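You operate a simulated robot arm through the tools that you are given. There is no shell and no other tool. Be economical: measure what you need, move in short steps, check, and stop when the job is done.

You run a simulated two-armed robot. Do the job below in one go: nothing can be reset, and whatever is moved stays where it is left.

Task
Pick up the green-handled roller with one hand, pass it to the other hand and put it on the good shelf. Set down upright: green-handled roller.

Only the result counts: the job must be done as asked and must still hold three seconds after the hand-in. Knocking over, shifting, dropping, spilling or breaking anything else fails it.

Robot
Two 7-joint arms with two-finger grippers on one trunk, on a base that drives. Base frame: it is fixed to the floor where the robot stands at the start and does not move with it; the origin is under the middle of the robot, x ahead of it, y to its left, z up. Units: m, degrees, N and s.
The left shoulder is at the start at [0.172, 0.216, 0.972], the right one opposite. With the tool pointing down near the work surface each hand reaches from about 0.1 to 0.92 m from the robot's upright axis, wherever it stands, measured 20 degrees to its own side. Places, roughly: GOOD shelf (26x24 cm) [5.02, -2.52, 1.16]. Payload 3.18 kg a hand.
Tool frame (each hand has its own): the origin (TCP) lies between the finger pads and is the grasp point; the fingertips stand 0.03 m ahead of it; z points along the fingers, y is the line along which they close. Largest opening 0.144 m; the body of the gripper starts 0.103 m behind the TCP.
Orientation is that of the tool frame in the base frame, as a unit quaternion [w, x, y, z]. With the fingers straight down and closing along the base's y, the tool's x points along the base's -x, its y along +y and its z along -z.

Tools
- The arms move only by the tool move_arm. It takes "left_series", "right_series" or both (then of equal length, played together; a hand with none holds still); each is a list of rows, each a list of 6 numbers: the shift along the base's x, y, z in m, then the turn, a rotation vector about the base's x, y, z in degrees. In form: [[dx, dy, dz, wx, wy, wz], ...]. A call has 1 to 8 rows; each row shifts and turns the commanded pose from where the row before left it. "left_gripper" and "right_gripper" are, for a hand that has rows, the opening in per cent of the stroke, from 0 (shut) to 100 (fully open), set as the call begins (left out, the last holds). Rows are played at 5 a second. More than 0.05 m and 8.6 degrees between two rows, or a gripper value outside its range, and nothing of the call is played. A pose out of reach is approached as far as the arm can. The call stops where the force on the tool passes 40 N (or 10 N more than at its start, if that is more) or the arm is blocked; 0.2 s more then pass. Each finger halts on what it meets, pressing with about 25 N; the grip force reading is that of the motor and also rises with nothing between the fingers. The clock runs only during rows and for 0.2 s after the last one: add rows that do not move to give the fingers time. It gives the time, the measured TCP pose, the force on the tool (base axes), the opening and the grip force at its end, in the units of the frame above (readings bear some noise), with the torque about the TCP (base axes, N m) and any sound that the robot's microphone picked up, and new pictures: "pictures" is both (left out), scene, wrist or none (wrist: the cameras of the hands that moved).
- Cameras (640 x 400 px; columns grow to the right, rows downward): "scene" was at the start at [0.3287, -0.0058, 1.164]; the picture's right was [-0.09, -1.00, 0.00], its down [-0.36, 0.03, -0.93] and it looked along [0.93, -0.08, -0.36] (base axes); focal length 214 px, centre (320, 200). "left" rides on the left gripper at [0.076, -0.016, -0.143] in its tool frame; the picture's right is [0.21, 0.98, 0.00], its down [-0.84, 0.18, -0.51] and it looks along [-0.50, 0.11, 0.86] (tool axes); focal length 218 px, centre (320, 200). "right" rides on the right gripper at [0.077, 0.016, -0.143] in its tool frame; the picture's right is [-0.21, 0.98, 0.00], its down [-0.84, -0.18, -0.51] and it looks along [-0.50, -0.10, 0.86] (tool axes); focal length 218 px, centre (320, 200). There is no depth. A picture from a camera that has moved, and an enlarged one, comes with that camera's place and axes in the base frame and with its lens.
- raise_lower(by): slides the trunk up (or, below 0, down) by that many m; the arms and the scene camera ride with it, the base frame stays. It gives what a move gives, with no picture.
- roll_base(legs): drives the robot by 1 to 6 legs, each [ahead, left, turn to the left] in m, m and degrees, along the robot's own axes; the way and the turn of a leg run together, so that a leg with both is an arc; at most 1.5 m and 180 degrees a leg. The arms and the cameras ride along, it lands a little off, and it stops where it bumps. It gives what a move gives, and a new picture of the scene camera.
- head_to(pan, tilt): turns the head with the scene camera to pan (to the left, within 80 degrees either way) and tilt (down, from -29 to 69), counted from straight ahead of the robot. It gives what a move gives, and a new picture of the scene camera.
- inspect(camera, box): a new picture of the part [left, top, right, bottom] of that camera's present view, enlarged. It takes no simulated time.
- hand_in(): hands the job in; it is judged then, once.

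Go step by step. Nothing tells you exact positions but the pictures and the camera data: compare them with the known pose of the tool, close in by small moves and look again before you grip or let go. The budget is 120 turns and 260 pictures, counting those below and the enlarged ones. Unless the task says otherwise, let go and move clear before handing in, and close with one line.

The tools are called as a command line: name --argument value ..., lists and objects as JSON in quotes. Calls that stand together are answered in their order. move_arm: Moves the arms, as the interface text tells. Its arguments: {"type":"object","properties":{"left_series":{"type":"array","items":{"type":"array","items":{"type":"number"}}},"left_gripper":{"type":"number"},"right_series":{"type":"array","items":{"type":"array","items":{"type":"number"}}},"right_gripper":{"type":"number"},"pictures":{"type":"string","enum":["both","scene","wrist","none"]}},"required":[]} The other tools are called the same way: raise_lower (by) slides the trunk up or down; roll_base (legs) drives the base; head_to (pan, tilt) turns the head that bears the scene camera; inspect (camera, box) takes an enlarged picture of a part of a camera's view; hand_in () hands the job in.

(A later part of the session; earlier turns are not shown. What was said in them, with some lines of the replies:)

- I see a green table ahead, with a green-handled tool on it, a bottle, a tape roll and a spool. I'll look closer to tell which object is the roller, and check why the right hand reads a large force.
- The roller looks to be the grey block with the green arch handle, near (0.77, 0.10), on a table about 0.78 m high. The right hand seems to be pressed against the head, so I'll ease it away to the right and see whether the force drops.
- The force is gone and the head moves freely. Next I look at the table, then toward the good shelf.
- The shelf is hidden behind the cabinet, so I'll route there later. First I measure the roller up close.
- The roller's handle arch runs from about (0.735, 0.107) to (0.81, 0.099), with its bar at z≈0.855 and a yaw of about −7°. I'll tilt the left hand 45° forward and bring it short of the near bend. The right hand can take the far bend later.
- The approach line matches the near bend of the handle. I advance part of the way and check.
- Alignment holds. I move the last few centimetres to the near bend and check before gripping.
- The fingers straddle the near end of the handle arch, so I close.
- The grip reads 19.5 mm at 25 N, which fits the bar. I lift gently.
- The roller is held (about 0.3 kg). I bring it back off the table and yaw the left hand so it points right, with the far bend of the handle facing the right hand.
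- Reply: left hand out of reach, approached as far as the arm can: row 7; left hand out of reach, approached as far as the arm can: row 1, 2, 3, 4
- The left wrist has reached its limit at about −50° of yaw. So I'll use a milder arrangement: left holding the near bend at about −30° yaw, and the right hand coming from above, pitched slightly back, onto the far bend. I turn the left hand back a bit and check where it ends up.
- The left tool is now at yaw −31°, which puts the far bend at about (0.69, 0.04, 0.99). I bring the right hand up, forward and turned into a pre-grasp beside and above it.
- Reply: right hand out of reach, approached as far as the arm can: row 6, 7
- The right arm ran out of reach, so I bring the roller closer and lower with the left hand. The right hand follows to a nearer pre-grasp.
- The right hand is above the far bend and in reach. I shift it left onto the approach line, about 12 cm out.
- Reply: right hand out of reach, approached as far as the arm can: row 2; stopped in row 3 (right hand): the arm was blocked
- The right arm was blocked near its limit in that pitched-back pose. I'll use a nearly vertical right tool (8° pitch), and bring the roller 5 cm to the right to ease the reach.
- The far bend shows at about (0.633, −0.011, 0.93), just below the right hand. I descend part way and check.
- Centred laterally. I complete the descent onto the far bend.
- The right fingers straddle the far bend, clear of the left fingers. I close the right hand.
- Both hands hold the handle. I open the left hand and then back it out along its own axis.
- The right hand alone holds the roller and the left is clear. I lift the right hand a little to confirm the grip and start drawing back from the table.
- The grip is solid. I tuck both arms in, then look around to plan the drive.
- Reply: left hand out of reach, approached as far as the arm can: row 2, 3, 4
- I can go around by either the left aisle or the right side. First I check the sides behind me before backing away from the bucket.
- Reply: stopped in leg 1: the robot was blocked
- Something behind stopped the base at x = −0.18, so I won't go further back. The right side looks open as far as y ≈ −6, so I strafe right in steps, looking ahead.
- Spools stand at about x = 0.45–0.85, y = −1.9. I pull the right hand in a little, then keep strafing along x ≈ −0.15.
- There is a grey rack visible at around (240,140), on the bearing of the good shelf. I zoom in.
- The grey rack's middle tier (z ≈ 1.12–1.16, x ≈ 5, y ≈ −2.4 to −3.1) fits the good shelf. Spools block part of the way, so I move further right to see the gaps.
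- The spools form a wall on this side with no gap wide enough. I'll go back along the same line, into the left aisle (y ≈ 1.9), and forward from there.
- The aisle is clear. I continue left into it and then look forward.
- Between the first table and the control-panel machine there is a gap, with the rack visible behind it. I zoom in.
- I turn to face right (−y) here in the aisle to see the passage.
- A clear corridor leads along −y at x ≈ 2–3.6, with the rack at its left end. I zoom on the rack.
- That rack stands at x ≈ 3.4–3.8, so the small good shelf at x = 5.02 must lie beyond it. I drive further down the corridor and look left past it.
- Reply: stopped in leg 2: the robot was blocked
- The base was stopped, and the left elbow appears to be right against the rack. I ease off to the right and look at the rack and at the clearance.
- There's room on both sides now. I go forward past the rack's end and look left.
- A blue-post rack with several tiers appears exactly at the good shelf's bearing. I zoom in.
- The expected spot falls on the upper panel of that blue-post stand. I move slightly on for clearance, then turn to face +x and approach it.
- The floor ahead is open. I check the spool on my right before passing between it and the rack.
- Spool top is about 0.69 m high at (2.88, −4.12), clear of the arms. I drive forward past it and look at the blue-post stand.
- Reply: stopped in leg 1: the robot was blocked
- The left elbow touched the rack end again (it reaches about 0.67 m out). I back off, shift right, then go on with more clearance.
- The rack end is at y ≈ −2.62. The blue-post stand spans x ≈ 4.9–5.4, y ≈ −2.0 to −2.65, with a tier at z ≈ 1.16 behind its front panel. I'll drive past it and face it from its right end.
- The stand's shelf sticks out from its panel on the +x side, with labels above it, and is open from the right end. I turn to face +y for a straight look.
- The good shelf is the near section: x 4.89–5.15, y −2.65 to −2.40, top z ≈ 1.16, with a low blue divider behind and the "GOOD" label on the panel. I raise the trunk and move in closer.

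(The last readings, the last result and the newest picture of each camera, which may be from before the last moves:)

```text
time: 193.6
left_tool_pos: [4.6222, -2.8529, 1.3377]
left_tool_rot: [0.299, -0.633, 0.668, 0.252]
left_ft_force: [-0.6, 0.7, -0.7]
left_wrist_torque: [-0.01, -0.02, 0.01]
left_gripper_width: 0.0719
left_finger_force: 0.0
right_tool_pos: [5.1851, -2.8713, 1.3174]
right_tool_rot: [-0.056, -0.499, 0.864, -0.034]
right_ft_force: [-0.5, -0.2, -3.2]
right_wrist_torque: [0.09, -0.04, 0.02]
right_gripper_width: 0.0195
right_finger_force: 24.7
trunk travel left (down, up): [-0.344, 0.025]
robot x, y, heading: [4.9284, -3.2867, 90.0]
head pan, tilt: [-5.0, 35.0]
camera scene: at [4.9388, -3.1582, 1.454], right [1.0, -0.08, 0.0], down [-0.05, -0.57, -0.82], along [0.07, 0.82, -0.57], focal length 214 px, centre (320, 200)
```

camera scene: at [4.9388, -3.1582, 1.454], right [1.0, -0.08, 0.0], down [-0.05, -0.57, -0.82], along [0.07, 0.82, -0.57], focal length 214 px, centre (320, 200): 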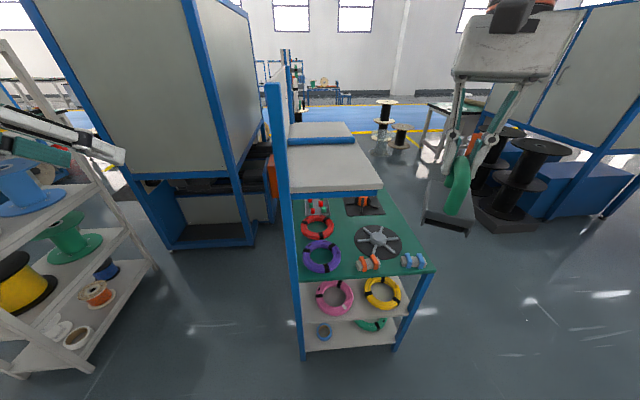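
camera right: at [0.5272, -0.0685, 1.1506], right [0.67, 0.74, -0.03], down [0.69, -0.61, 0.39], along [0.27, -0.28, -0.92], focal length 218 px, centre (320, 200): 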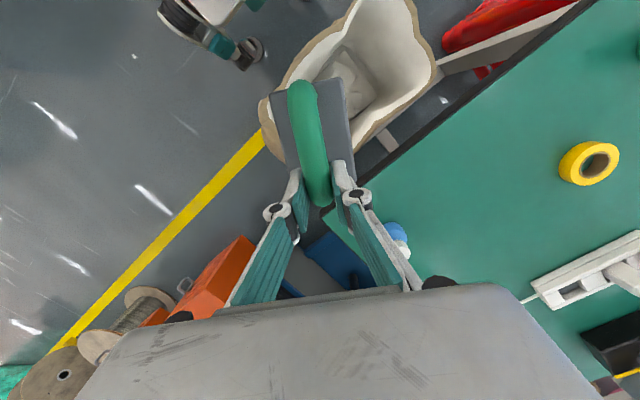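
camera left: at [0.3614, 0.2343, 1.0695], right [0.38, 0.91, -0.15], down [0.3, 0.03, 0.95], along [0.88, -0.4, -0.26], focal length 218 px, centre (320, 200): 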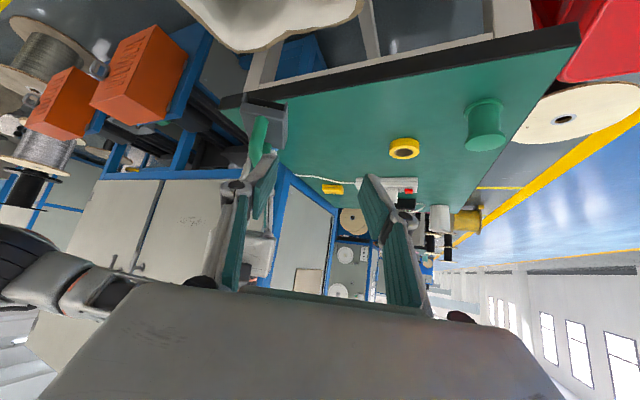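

The good section is empty: x 4.90–5.15, y −2.67 to −2.39, z 1.16. I drive 15 cm closer, then bring the roller over its centre.

roll_base --legs '[[0.15, 0, 0]]'

move_arm --right_series '[[0, 0.03, 0, 0, 0, 0], [-0.02, 0.03, 0, 0, 0, 0], [-0.03, 0.03, 0, 0, 0, 0], [-0.03, 0.03, 0, 0, 0, 0], [-0.03, 0.03, 0, 0, 0, 0], [-0.02, 0.03, 0, 0, 0, 0], [0, 0, 0, 0, 0, 0]]'

```text
time: 195.0
left_tool_pos: [4.6225, -2.7044, 1.3373]
left_tool_rot: [0.299, -0.633, 0.669, 0.251]
left_ft_force: [-0.4, -0.1, -0.6]
left_wrist_torque: [-0.03, -0.01, -0.03]
left_gripper_width: 0.0721
left_finger_force: 0.1
right_tool_pos: [5.1847, -2.7255, 1.3174]
right_tool_rot: [-0.056, -0.498, 0.865, -0.034]
right_ft_force: [-0.4, 0.6, -3.6]
right_wrist_torque: [0.01, -0.04, 0.03]
right_gripper_width: 0.019
right_finger_force: 25.1
trunk travel left (down, up): [-0.344, 0.025]
robot x, y, heading: [4.9331, -3.1425, 90.0]
head pan, tilt: [-5.0, 35.0]
camera scene: at [4.9386, -3.0112, 1.4538], right [1.0, -0.09, 0.0], down [-0.05, -0.57, -0.82], along [0.07, 0.82, -0.57], focal length 214 px, centre (320, 200)
```

scene: 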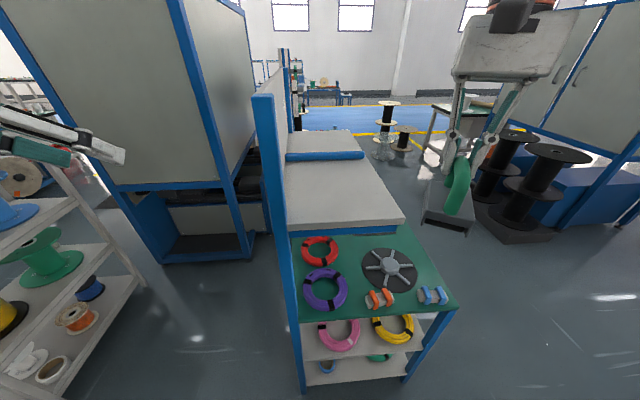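

```text
time: 196.6
left_tool_pos: [4.624, -2.7065, 1.3378]
left_tool_rot: [0.299, -0.633, 0.668, 0.252]
left_ft_force: [-0.2, -0.7, -0.3]
left_wrist_torque: [0.0, 0.01, 0.02]
left_gripper_width: 0.0721
left_finger_force: 0.0
right_tool_pos: [5.0561, -2.5439, 1.3177]
right_tool_rot: [-0.056, -0.498, 0.865, -0.034]
right_ft_force: [0.7, -0.3, -2.3]
right_wrist_torque: [0.06, 0.0, 0.04]
right_gripper_width: 0.0193
right_finger_force: 25.4
trunk travel left (down, up): [-0.344, 0.025]
robot x, y, heading: [4.9348, -3.1445, 90.0]
head pan, tilt: [-5.0, 35.0]
camera scene: at [4.9399, -3.0129, 1.4539], right [1.0, -0.09, 0.0], down [-0.05, -0.57, -0.82], along [0.07, 0.82, -0.57], focal length 214 px, centre (320, 200)
camera right: at [5.0135, -2.5854, 1.4694], right [-0.74, 0.67, -0.03], down [0.61, 0.69, 0.39], along [0.28, 0.27, -0.92], focal length 218 px, centre (320, 200)
```

scene: 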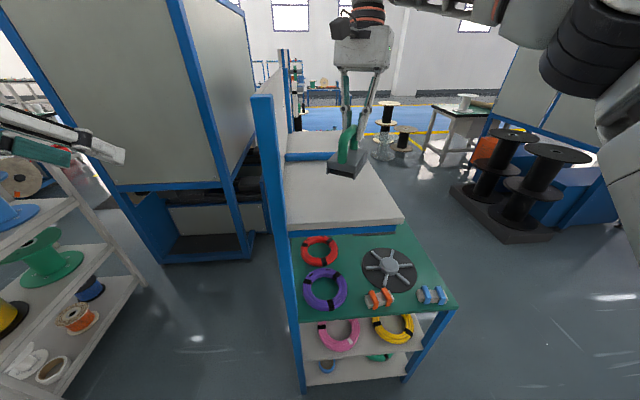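
right: 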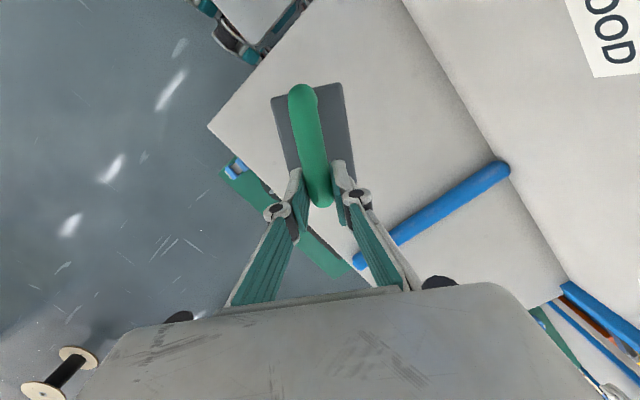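

The roller is over the good section. I shift it slightly toward the centre and check that it is level.

move_arm --right_series '[[-0.008, 0.017, -0.01, 0, 0, 0], [-0.008, 0.017, -0.015, 0, 0, 0], [0, 0, 0, 0, 0, 0]]'

inspect --camera "scene" --box '[270, 90, 430, 240]'

```text
time: 197.4
left_tool_pos: [4.6233, -2.7054, 1.338]
left_tool_rot: [0.298, -0.633, 0.668, 0.252]
left_ft_force: [-0.3, -0.3, -1.0]
left_wrist_torque: [0.01, 0.02, -0.03]
left_gripper_width: 0.0718
left_finger_force: 0.0
right_tool_pos: [5.0387, -2.512, 1.2923]
right_tool_rot: [-0.056, -0.498, 0.865, -0.034]
right_ft_force: [0.1, -0.5, -2.9]
right_wrist_torque: [0.05, -0.01, -0.04]
right_gripper_width: 0.0193
right_finger_force: 24.5
trunk travel left (down, up): [-0.344, 0.025]
robot x, y, heading: [4.9339, -3.1445, 90.1]
head pan, tilt: [-5.0, 35.0]
camera scene: at [4.9391, -3.0127, 1.4539], right [1.0, -0.09, 0.0], down [-0.05, -0.57, -0.82], along [0.07, 0.82, -0.57], focal length 214 px, centre (320, 200)
camera right: at [4.9966, -2.5521, 1.4442], right [-0.74, 0.67, -0.03], down [0.61, 0.69, 0.39], along [0.28, 0.27, -0.92], focal length 218 px, centre (320, 200)
```

scene: 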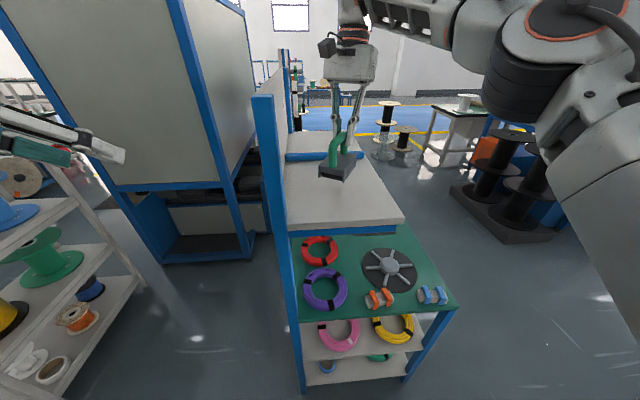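
right: 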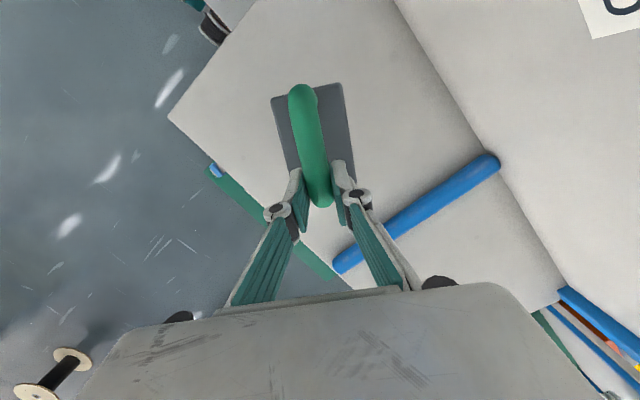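

```text
2.67 times, centred on (350, 165) of scene
camera zoom: at [4.9391, -3.0127, 1.4539], right [1.0, -0.09, 0.0], down [-0.05, -0.57, -0.82], along [0.07, 0.82, -0.57], focal length 572 px, centre (240, 293)
```

zoom: 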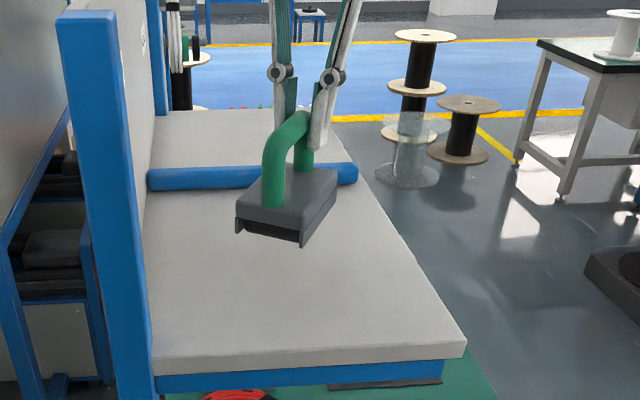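

It looks level and clear of the divider. I lower it toward contact in small steps.

move_arm --right_series '[[0, 0, -0.015, 0, 0, 0], [0, 0, -0.012, 0, 0, 0], [0, 0, -0.004, 0, 0, 0], [0, 0, -0.004, 0, 0, 0], [0, 0, 0, 0, 0, 0]]' --pictures "none"

inspect --camera "scene" --box '[300, 120, 390, 200]'

```text
time: 198.6
left_tool_pos: [4.6219, -2.7056, 1.3375]
left_tool_rot: [0.299, -0.632, 0.669, 0.251]
left_ft_force: [0.3, 1.2, -0.5]
left_wrist_torque: [-0.01, -0.02, 0.02]
left_gripper_width: 0.0721
left_finger_force: 0.1
right_tool_pos: [5.0389, -2.5108, 1.2592]
right_tool_rot: [-0.055, -0.498, 0.864, -0.035]
right_ft_force: [0.4, -1.2, -1.3]
right_wrist_torque: [-0.04, 0.06, 0.02]
right_gripper_width: 0.0196
right_finger_force: 25.2
trunk travel left (down, up): [-0.344, 0.025]
robot x, y, heading: [4.9322, -3.1402, 90.1]
head pan, tilt: [-5.0, 35.0]
```

```text
5.00 times, centred on (345, 160) of scene
camera zoom: at [4.9386, -3.0124, 1.4539], right [1.0, -0.09, 0.0], down [-0.05, -0.57, -0.82], along [0.07, 0.82, -0.57], focal length 1072 px, centre (195, 400)
```

zoom: 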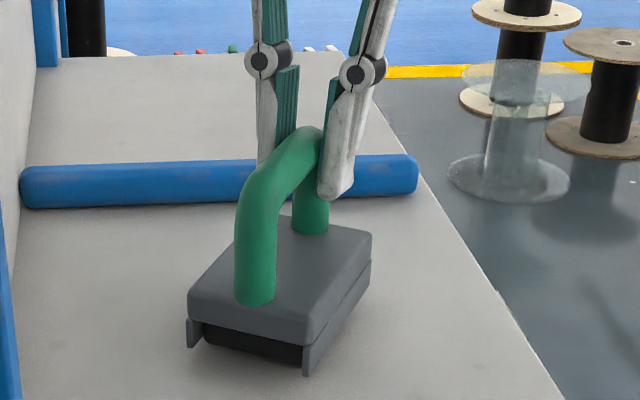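

The force dropped from −3 to −1.3 N, so it is just starting to touch. I lower 2–3 mm more.

move_arm --right_series '[[0, 0, -0.002, 0, 0, 0], [0, 0, 0, 0, 0, 0], [0, 0, 0, 0, 0, 0]]' --pictures "none"

```text
time: 199.4
left_tool_pos: [4.6222, -2.7065, 1.3372]
left_tool_rot: [0.3, -0.632, 0.669, 0.251]
left_ft_force: [0.0, 0.4, -0.6]
left_wrist_torque: [0.02, 0.03, 0.0]
left_gripper_width: 0.072
left_finger_force: 0.1
right_tool_pos: [5.0392, -2.5108, 1.256]
right_tool_rot: [-0.056, -0.498, 0.865, -0.033]
right_ft_force: [0.3, -0.1, 8.8]
right_wrist_torque: [-0.47, 0.31, -0.01]
right_gripper_width: 0.0193
right_finger_force: 24.8
trunk travel left (down, up): [-0.344, 0.025]
robot x, y, heading: [4.9333, -3.1405, 90.0]
head pan, tilt: [-5.0, 35.0]
```

It is in contact over the block's middle (8.8 N up). I relieve the load by 1.5 mm, then open.

move_arm --right_series '[[0, 0, 0.0015, 0, 0, 0], [0, 0, 0, 0, 0, 0]]' --pictures "none"

move_arm --right_series '[[0, 0, 0, 0, 0, 0], [0, 0, 0, 0, 0, 0], [0, 0, 0, 0, 0, 0], [0, 0, 0, 0, 0, 0]]' --right_gripper 50

inspect --camera "scene" --box '[300, 120, 390, 200]'

```text
time: 200.0
left_tool_pos: [4.6229, -2.705, 1.3379]
left_tool_rot: [0.3, -0.632, 0.669, 0.251]
left_ft_force: [-0.5, 0.6, -0.7]
left_wrist_torque: [-0.01, 0.06, 0.0]
left_gripper_width: 0.0722
left_finger_force: 0.0
right_tool_pos: [5.0382, -2.5118, 1.2571]
right_tool_rot: [-0.056, -0.498, 0.865, -0.034]
right_ft_force: [-0.7, 0.6, 3.1]
right_wrist_torque: [-0.18, 0.23, 0.02]
right_gripper_width: 0.0193
right_finger_force: 24.7
trunk travel left (down, up): [-0.344, 0.025]
robot x, y, heading: [4.931, -3.1424, 89.7]
head pan, tilt: [-5.0, 35.0]
```

```text
time: 201.0
left_tool_pos: [4.6238, -2.7052, 1.3377]
left_tool_rot: [0.3, -0.632, 0.67, 0.25]
left_ft_force: [-1.0, -0.2, 0.0]
left_wrist_torque: [0.02, 0.01, 0.0]
left_gripper_width: 0.0721
left_finger_force: 0.2
right_tool_pos: [5.0394, -2.5099, 1.2578]
right_tool_rot: [-0.056, -0.499, 0.864, -0.033]
right_ft_force: [0.3, -0.6, 0.2]
right_wrist_torque: [0.01, 0.0, 0.0]
right_gripper_width: 0.0717
right_finger_force: 0.0
trunk travel left (down, up): [-0.344, 0.025]
robot x, y, heading: [4.9322, -3.1425, 89.9]
head pan, tilt: [-5.0, 35.0]
camera scene: at [4.9385, -3.0125, 1.4539], right [1.0, -0.09, 0.0], down [-0.05, -0.57, -0.82], along [0.07, 0.82, -0.57], focal length 214 px, centre (320, 200)
camera right: at [4.9964, -2.5518, 1.4091], right [-0.74, 0.67, -0.03], down [0.61, 0.69, 0.39], along [0.28, 0.27, -0.92], focal length 218 px, centre (320, 200)
```

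scene: 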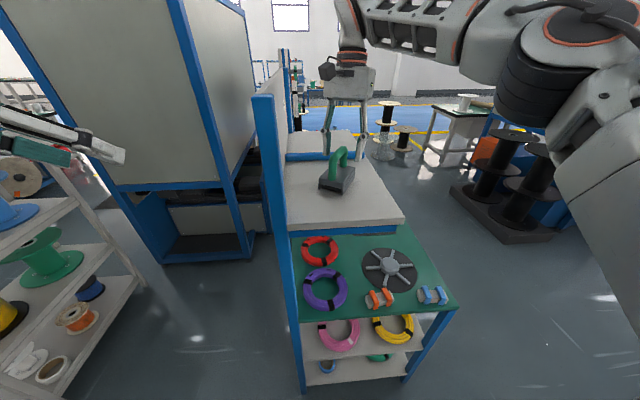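
right: 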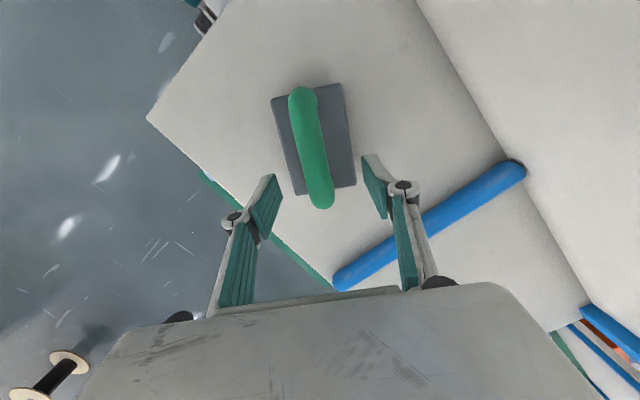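

```text
5.00 times, centred on (345, 160) of scene
camera zoom: at [4.9385, -3.0125, 1.4539], right [1.0, -0.09, 0.0], down [-0.05, -0.57, -0.82], along [0.07, 0.82, -0.57], focal length 1072 px, centre (195, 400)
```

zoom: 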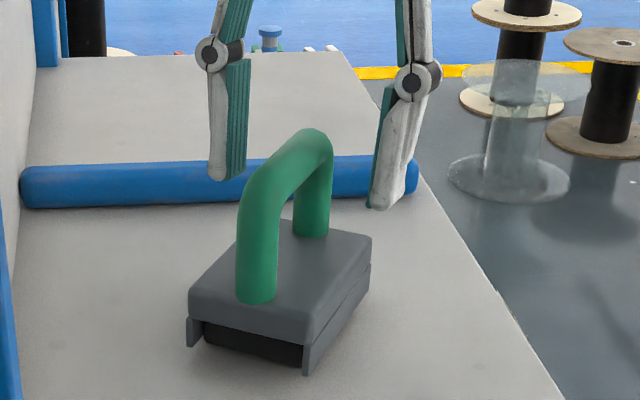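

The roller stands upright on the good shelf. I back the right hand out along its axis, up and away.

move_arm --right_series '[[0.002, 0.004, 0.03, 0, 0, 0], [0.003, 0.005, 0.04, 0, 0, 0], [0.0, 0.0, 0.04, 0, 0, 0], [0.03, -0.02, 0.01, 0, 0, 0], [0.04, -0.03, 0, 0, 0, 0], [0.04, -0.03, 0, 0, 0, 0], [0, 0, 0, 0, 0, 0]]' --pictures "scene"

inspect --camera "scene" --box '[270, 110, 410, 240]'

```text
time: 202.6
left_tool_pos: [4.6213, -2.7046, 1.3369]
left_tool_rot: [0.3, -0.633, 0.668, 0.252]
left_ft_force: [-1.1, 0.0, -1.2]
left_wrist_torque: [0.0, 0.0, -0.01]
left_gripper_width: 0.072
left_finger_force: 0.0
right_tool_pos: [5.1525, -2.6055, 1.3338]
right_tool_rot: [-0.055, -0.498, 0.865, -0.035]
right_ft_force: [0.2, 0.4, 0.6]
right_wrist_torque: [-0.08, -0.05, -0.01]
right_gripper_width: 0.0721
right_finger_force: 0.1
right hand out of reach, approached as far as the arm can: row 2, 3
trunk travel left (down, up): [-0.344, 0.025]
robot x, y, heading: [4.9301, -3.145, 89.9]
head pan, tilt: [-5.0, 35.0]
camera scene: at [4.937, -3.0112, 1.4537], right [1.0, -0.08, 0.0], down [-0.05, -0.57, -0.82], along [0.07, 0.82, -0.57], focal length 214 px, centre (320, 200)
```

scene: 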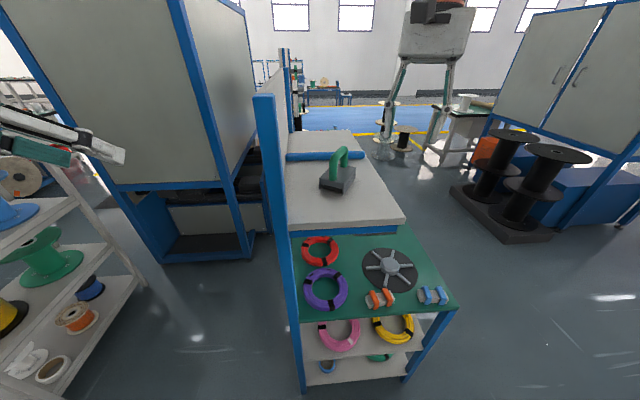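

```text
3.08 times, centred on (340, 175) of scene
camera zoom: at [4.937, -3.0112, 1.4537], right [1.0, -0.08, 0.0], down [-0.05, -0.57, -0.82], along [0.07, 0.82, -0.57], focal length 660 px, centre (258, 277)
```

zoom: 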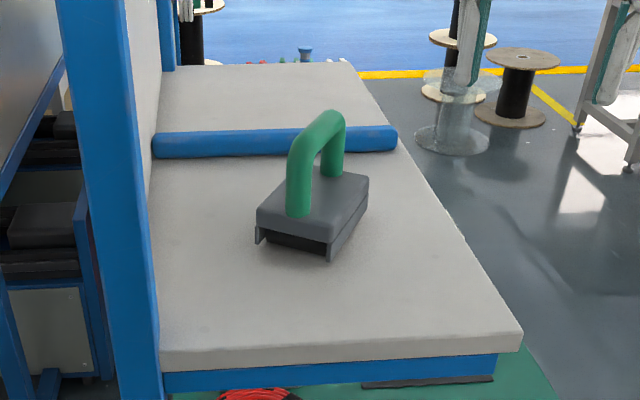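

The roller stands upright in the good section and both hands are clear, so I hand in.

hand_in

```text
The job is handed in.
```

The green-handled roller was picked up with the left hand, passed to the right, and now stands upright on the good shelf; on the way, the base was stopped by contact once behind its start position and twice beside the grey rack (apparently the left elbow), and I saw nothing knocked over or moved there, though the spot behind the start was out of view.
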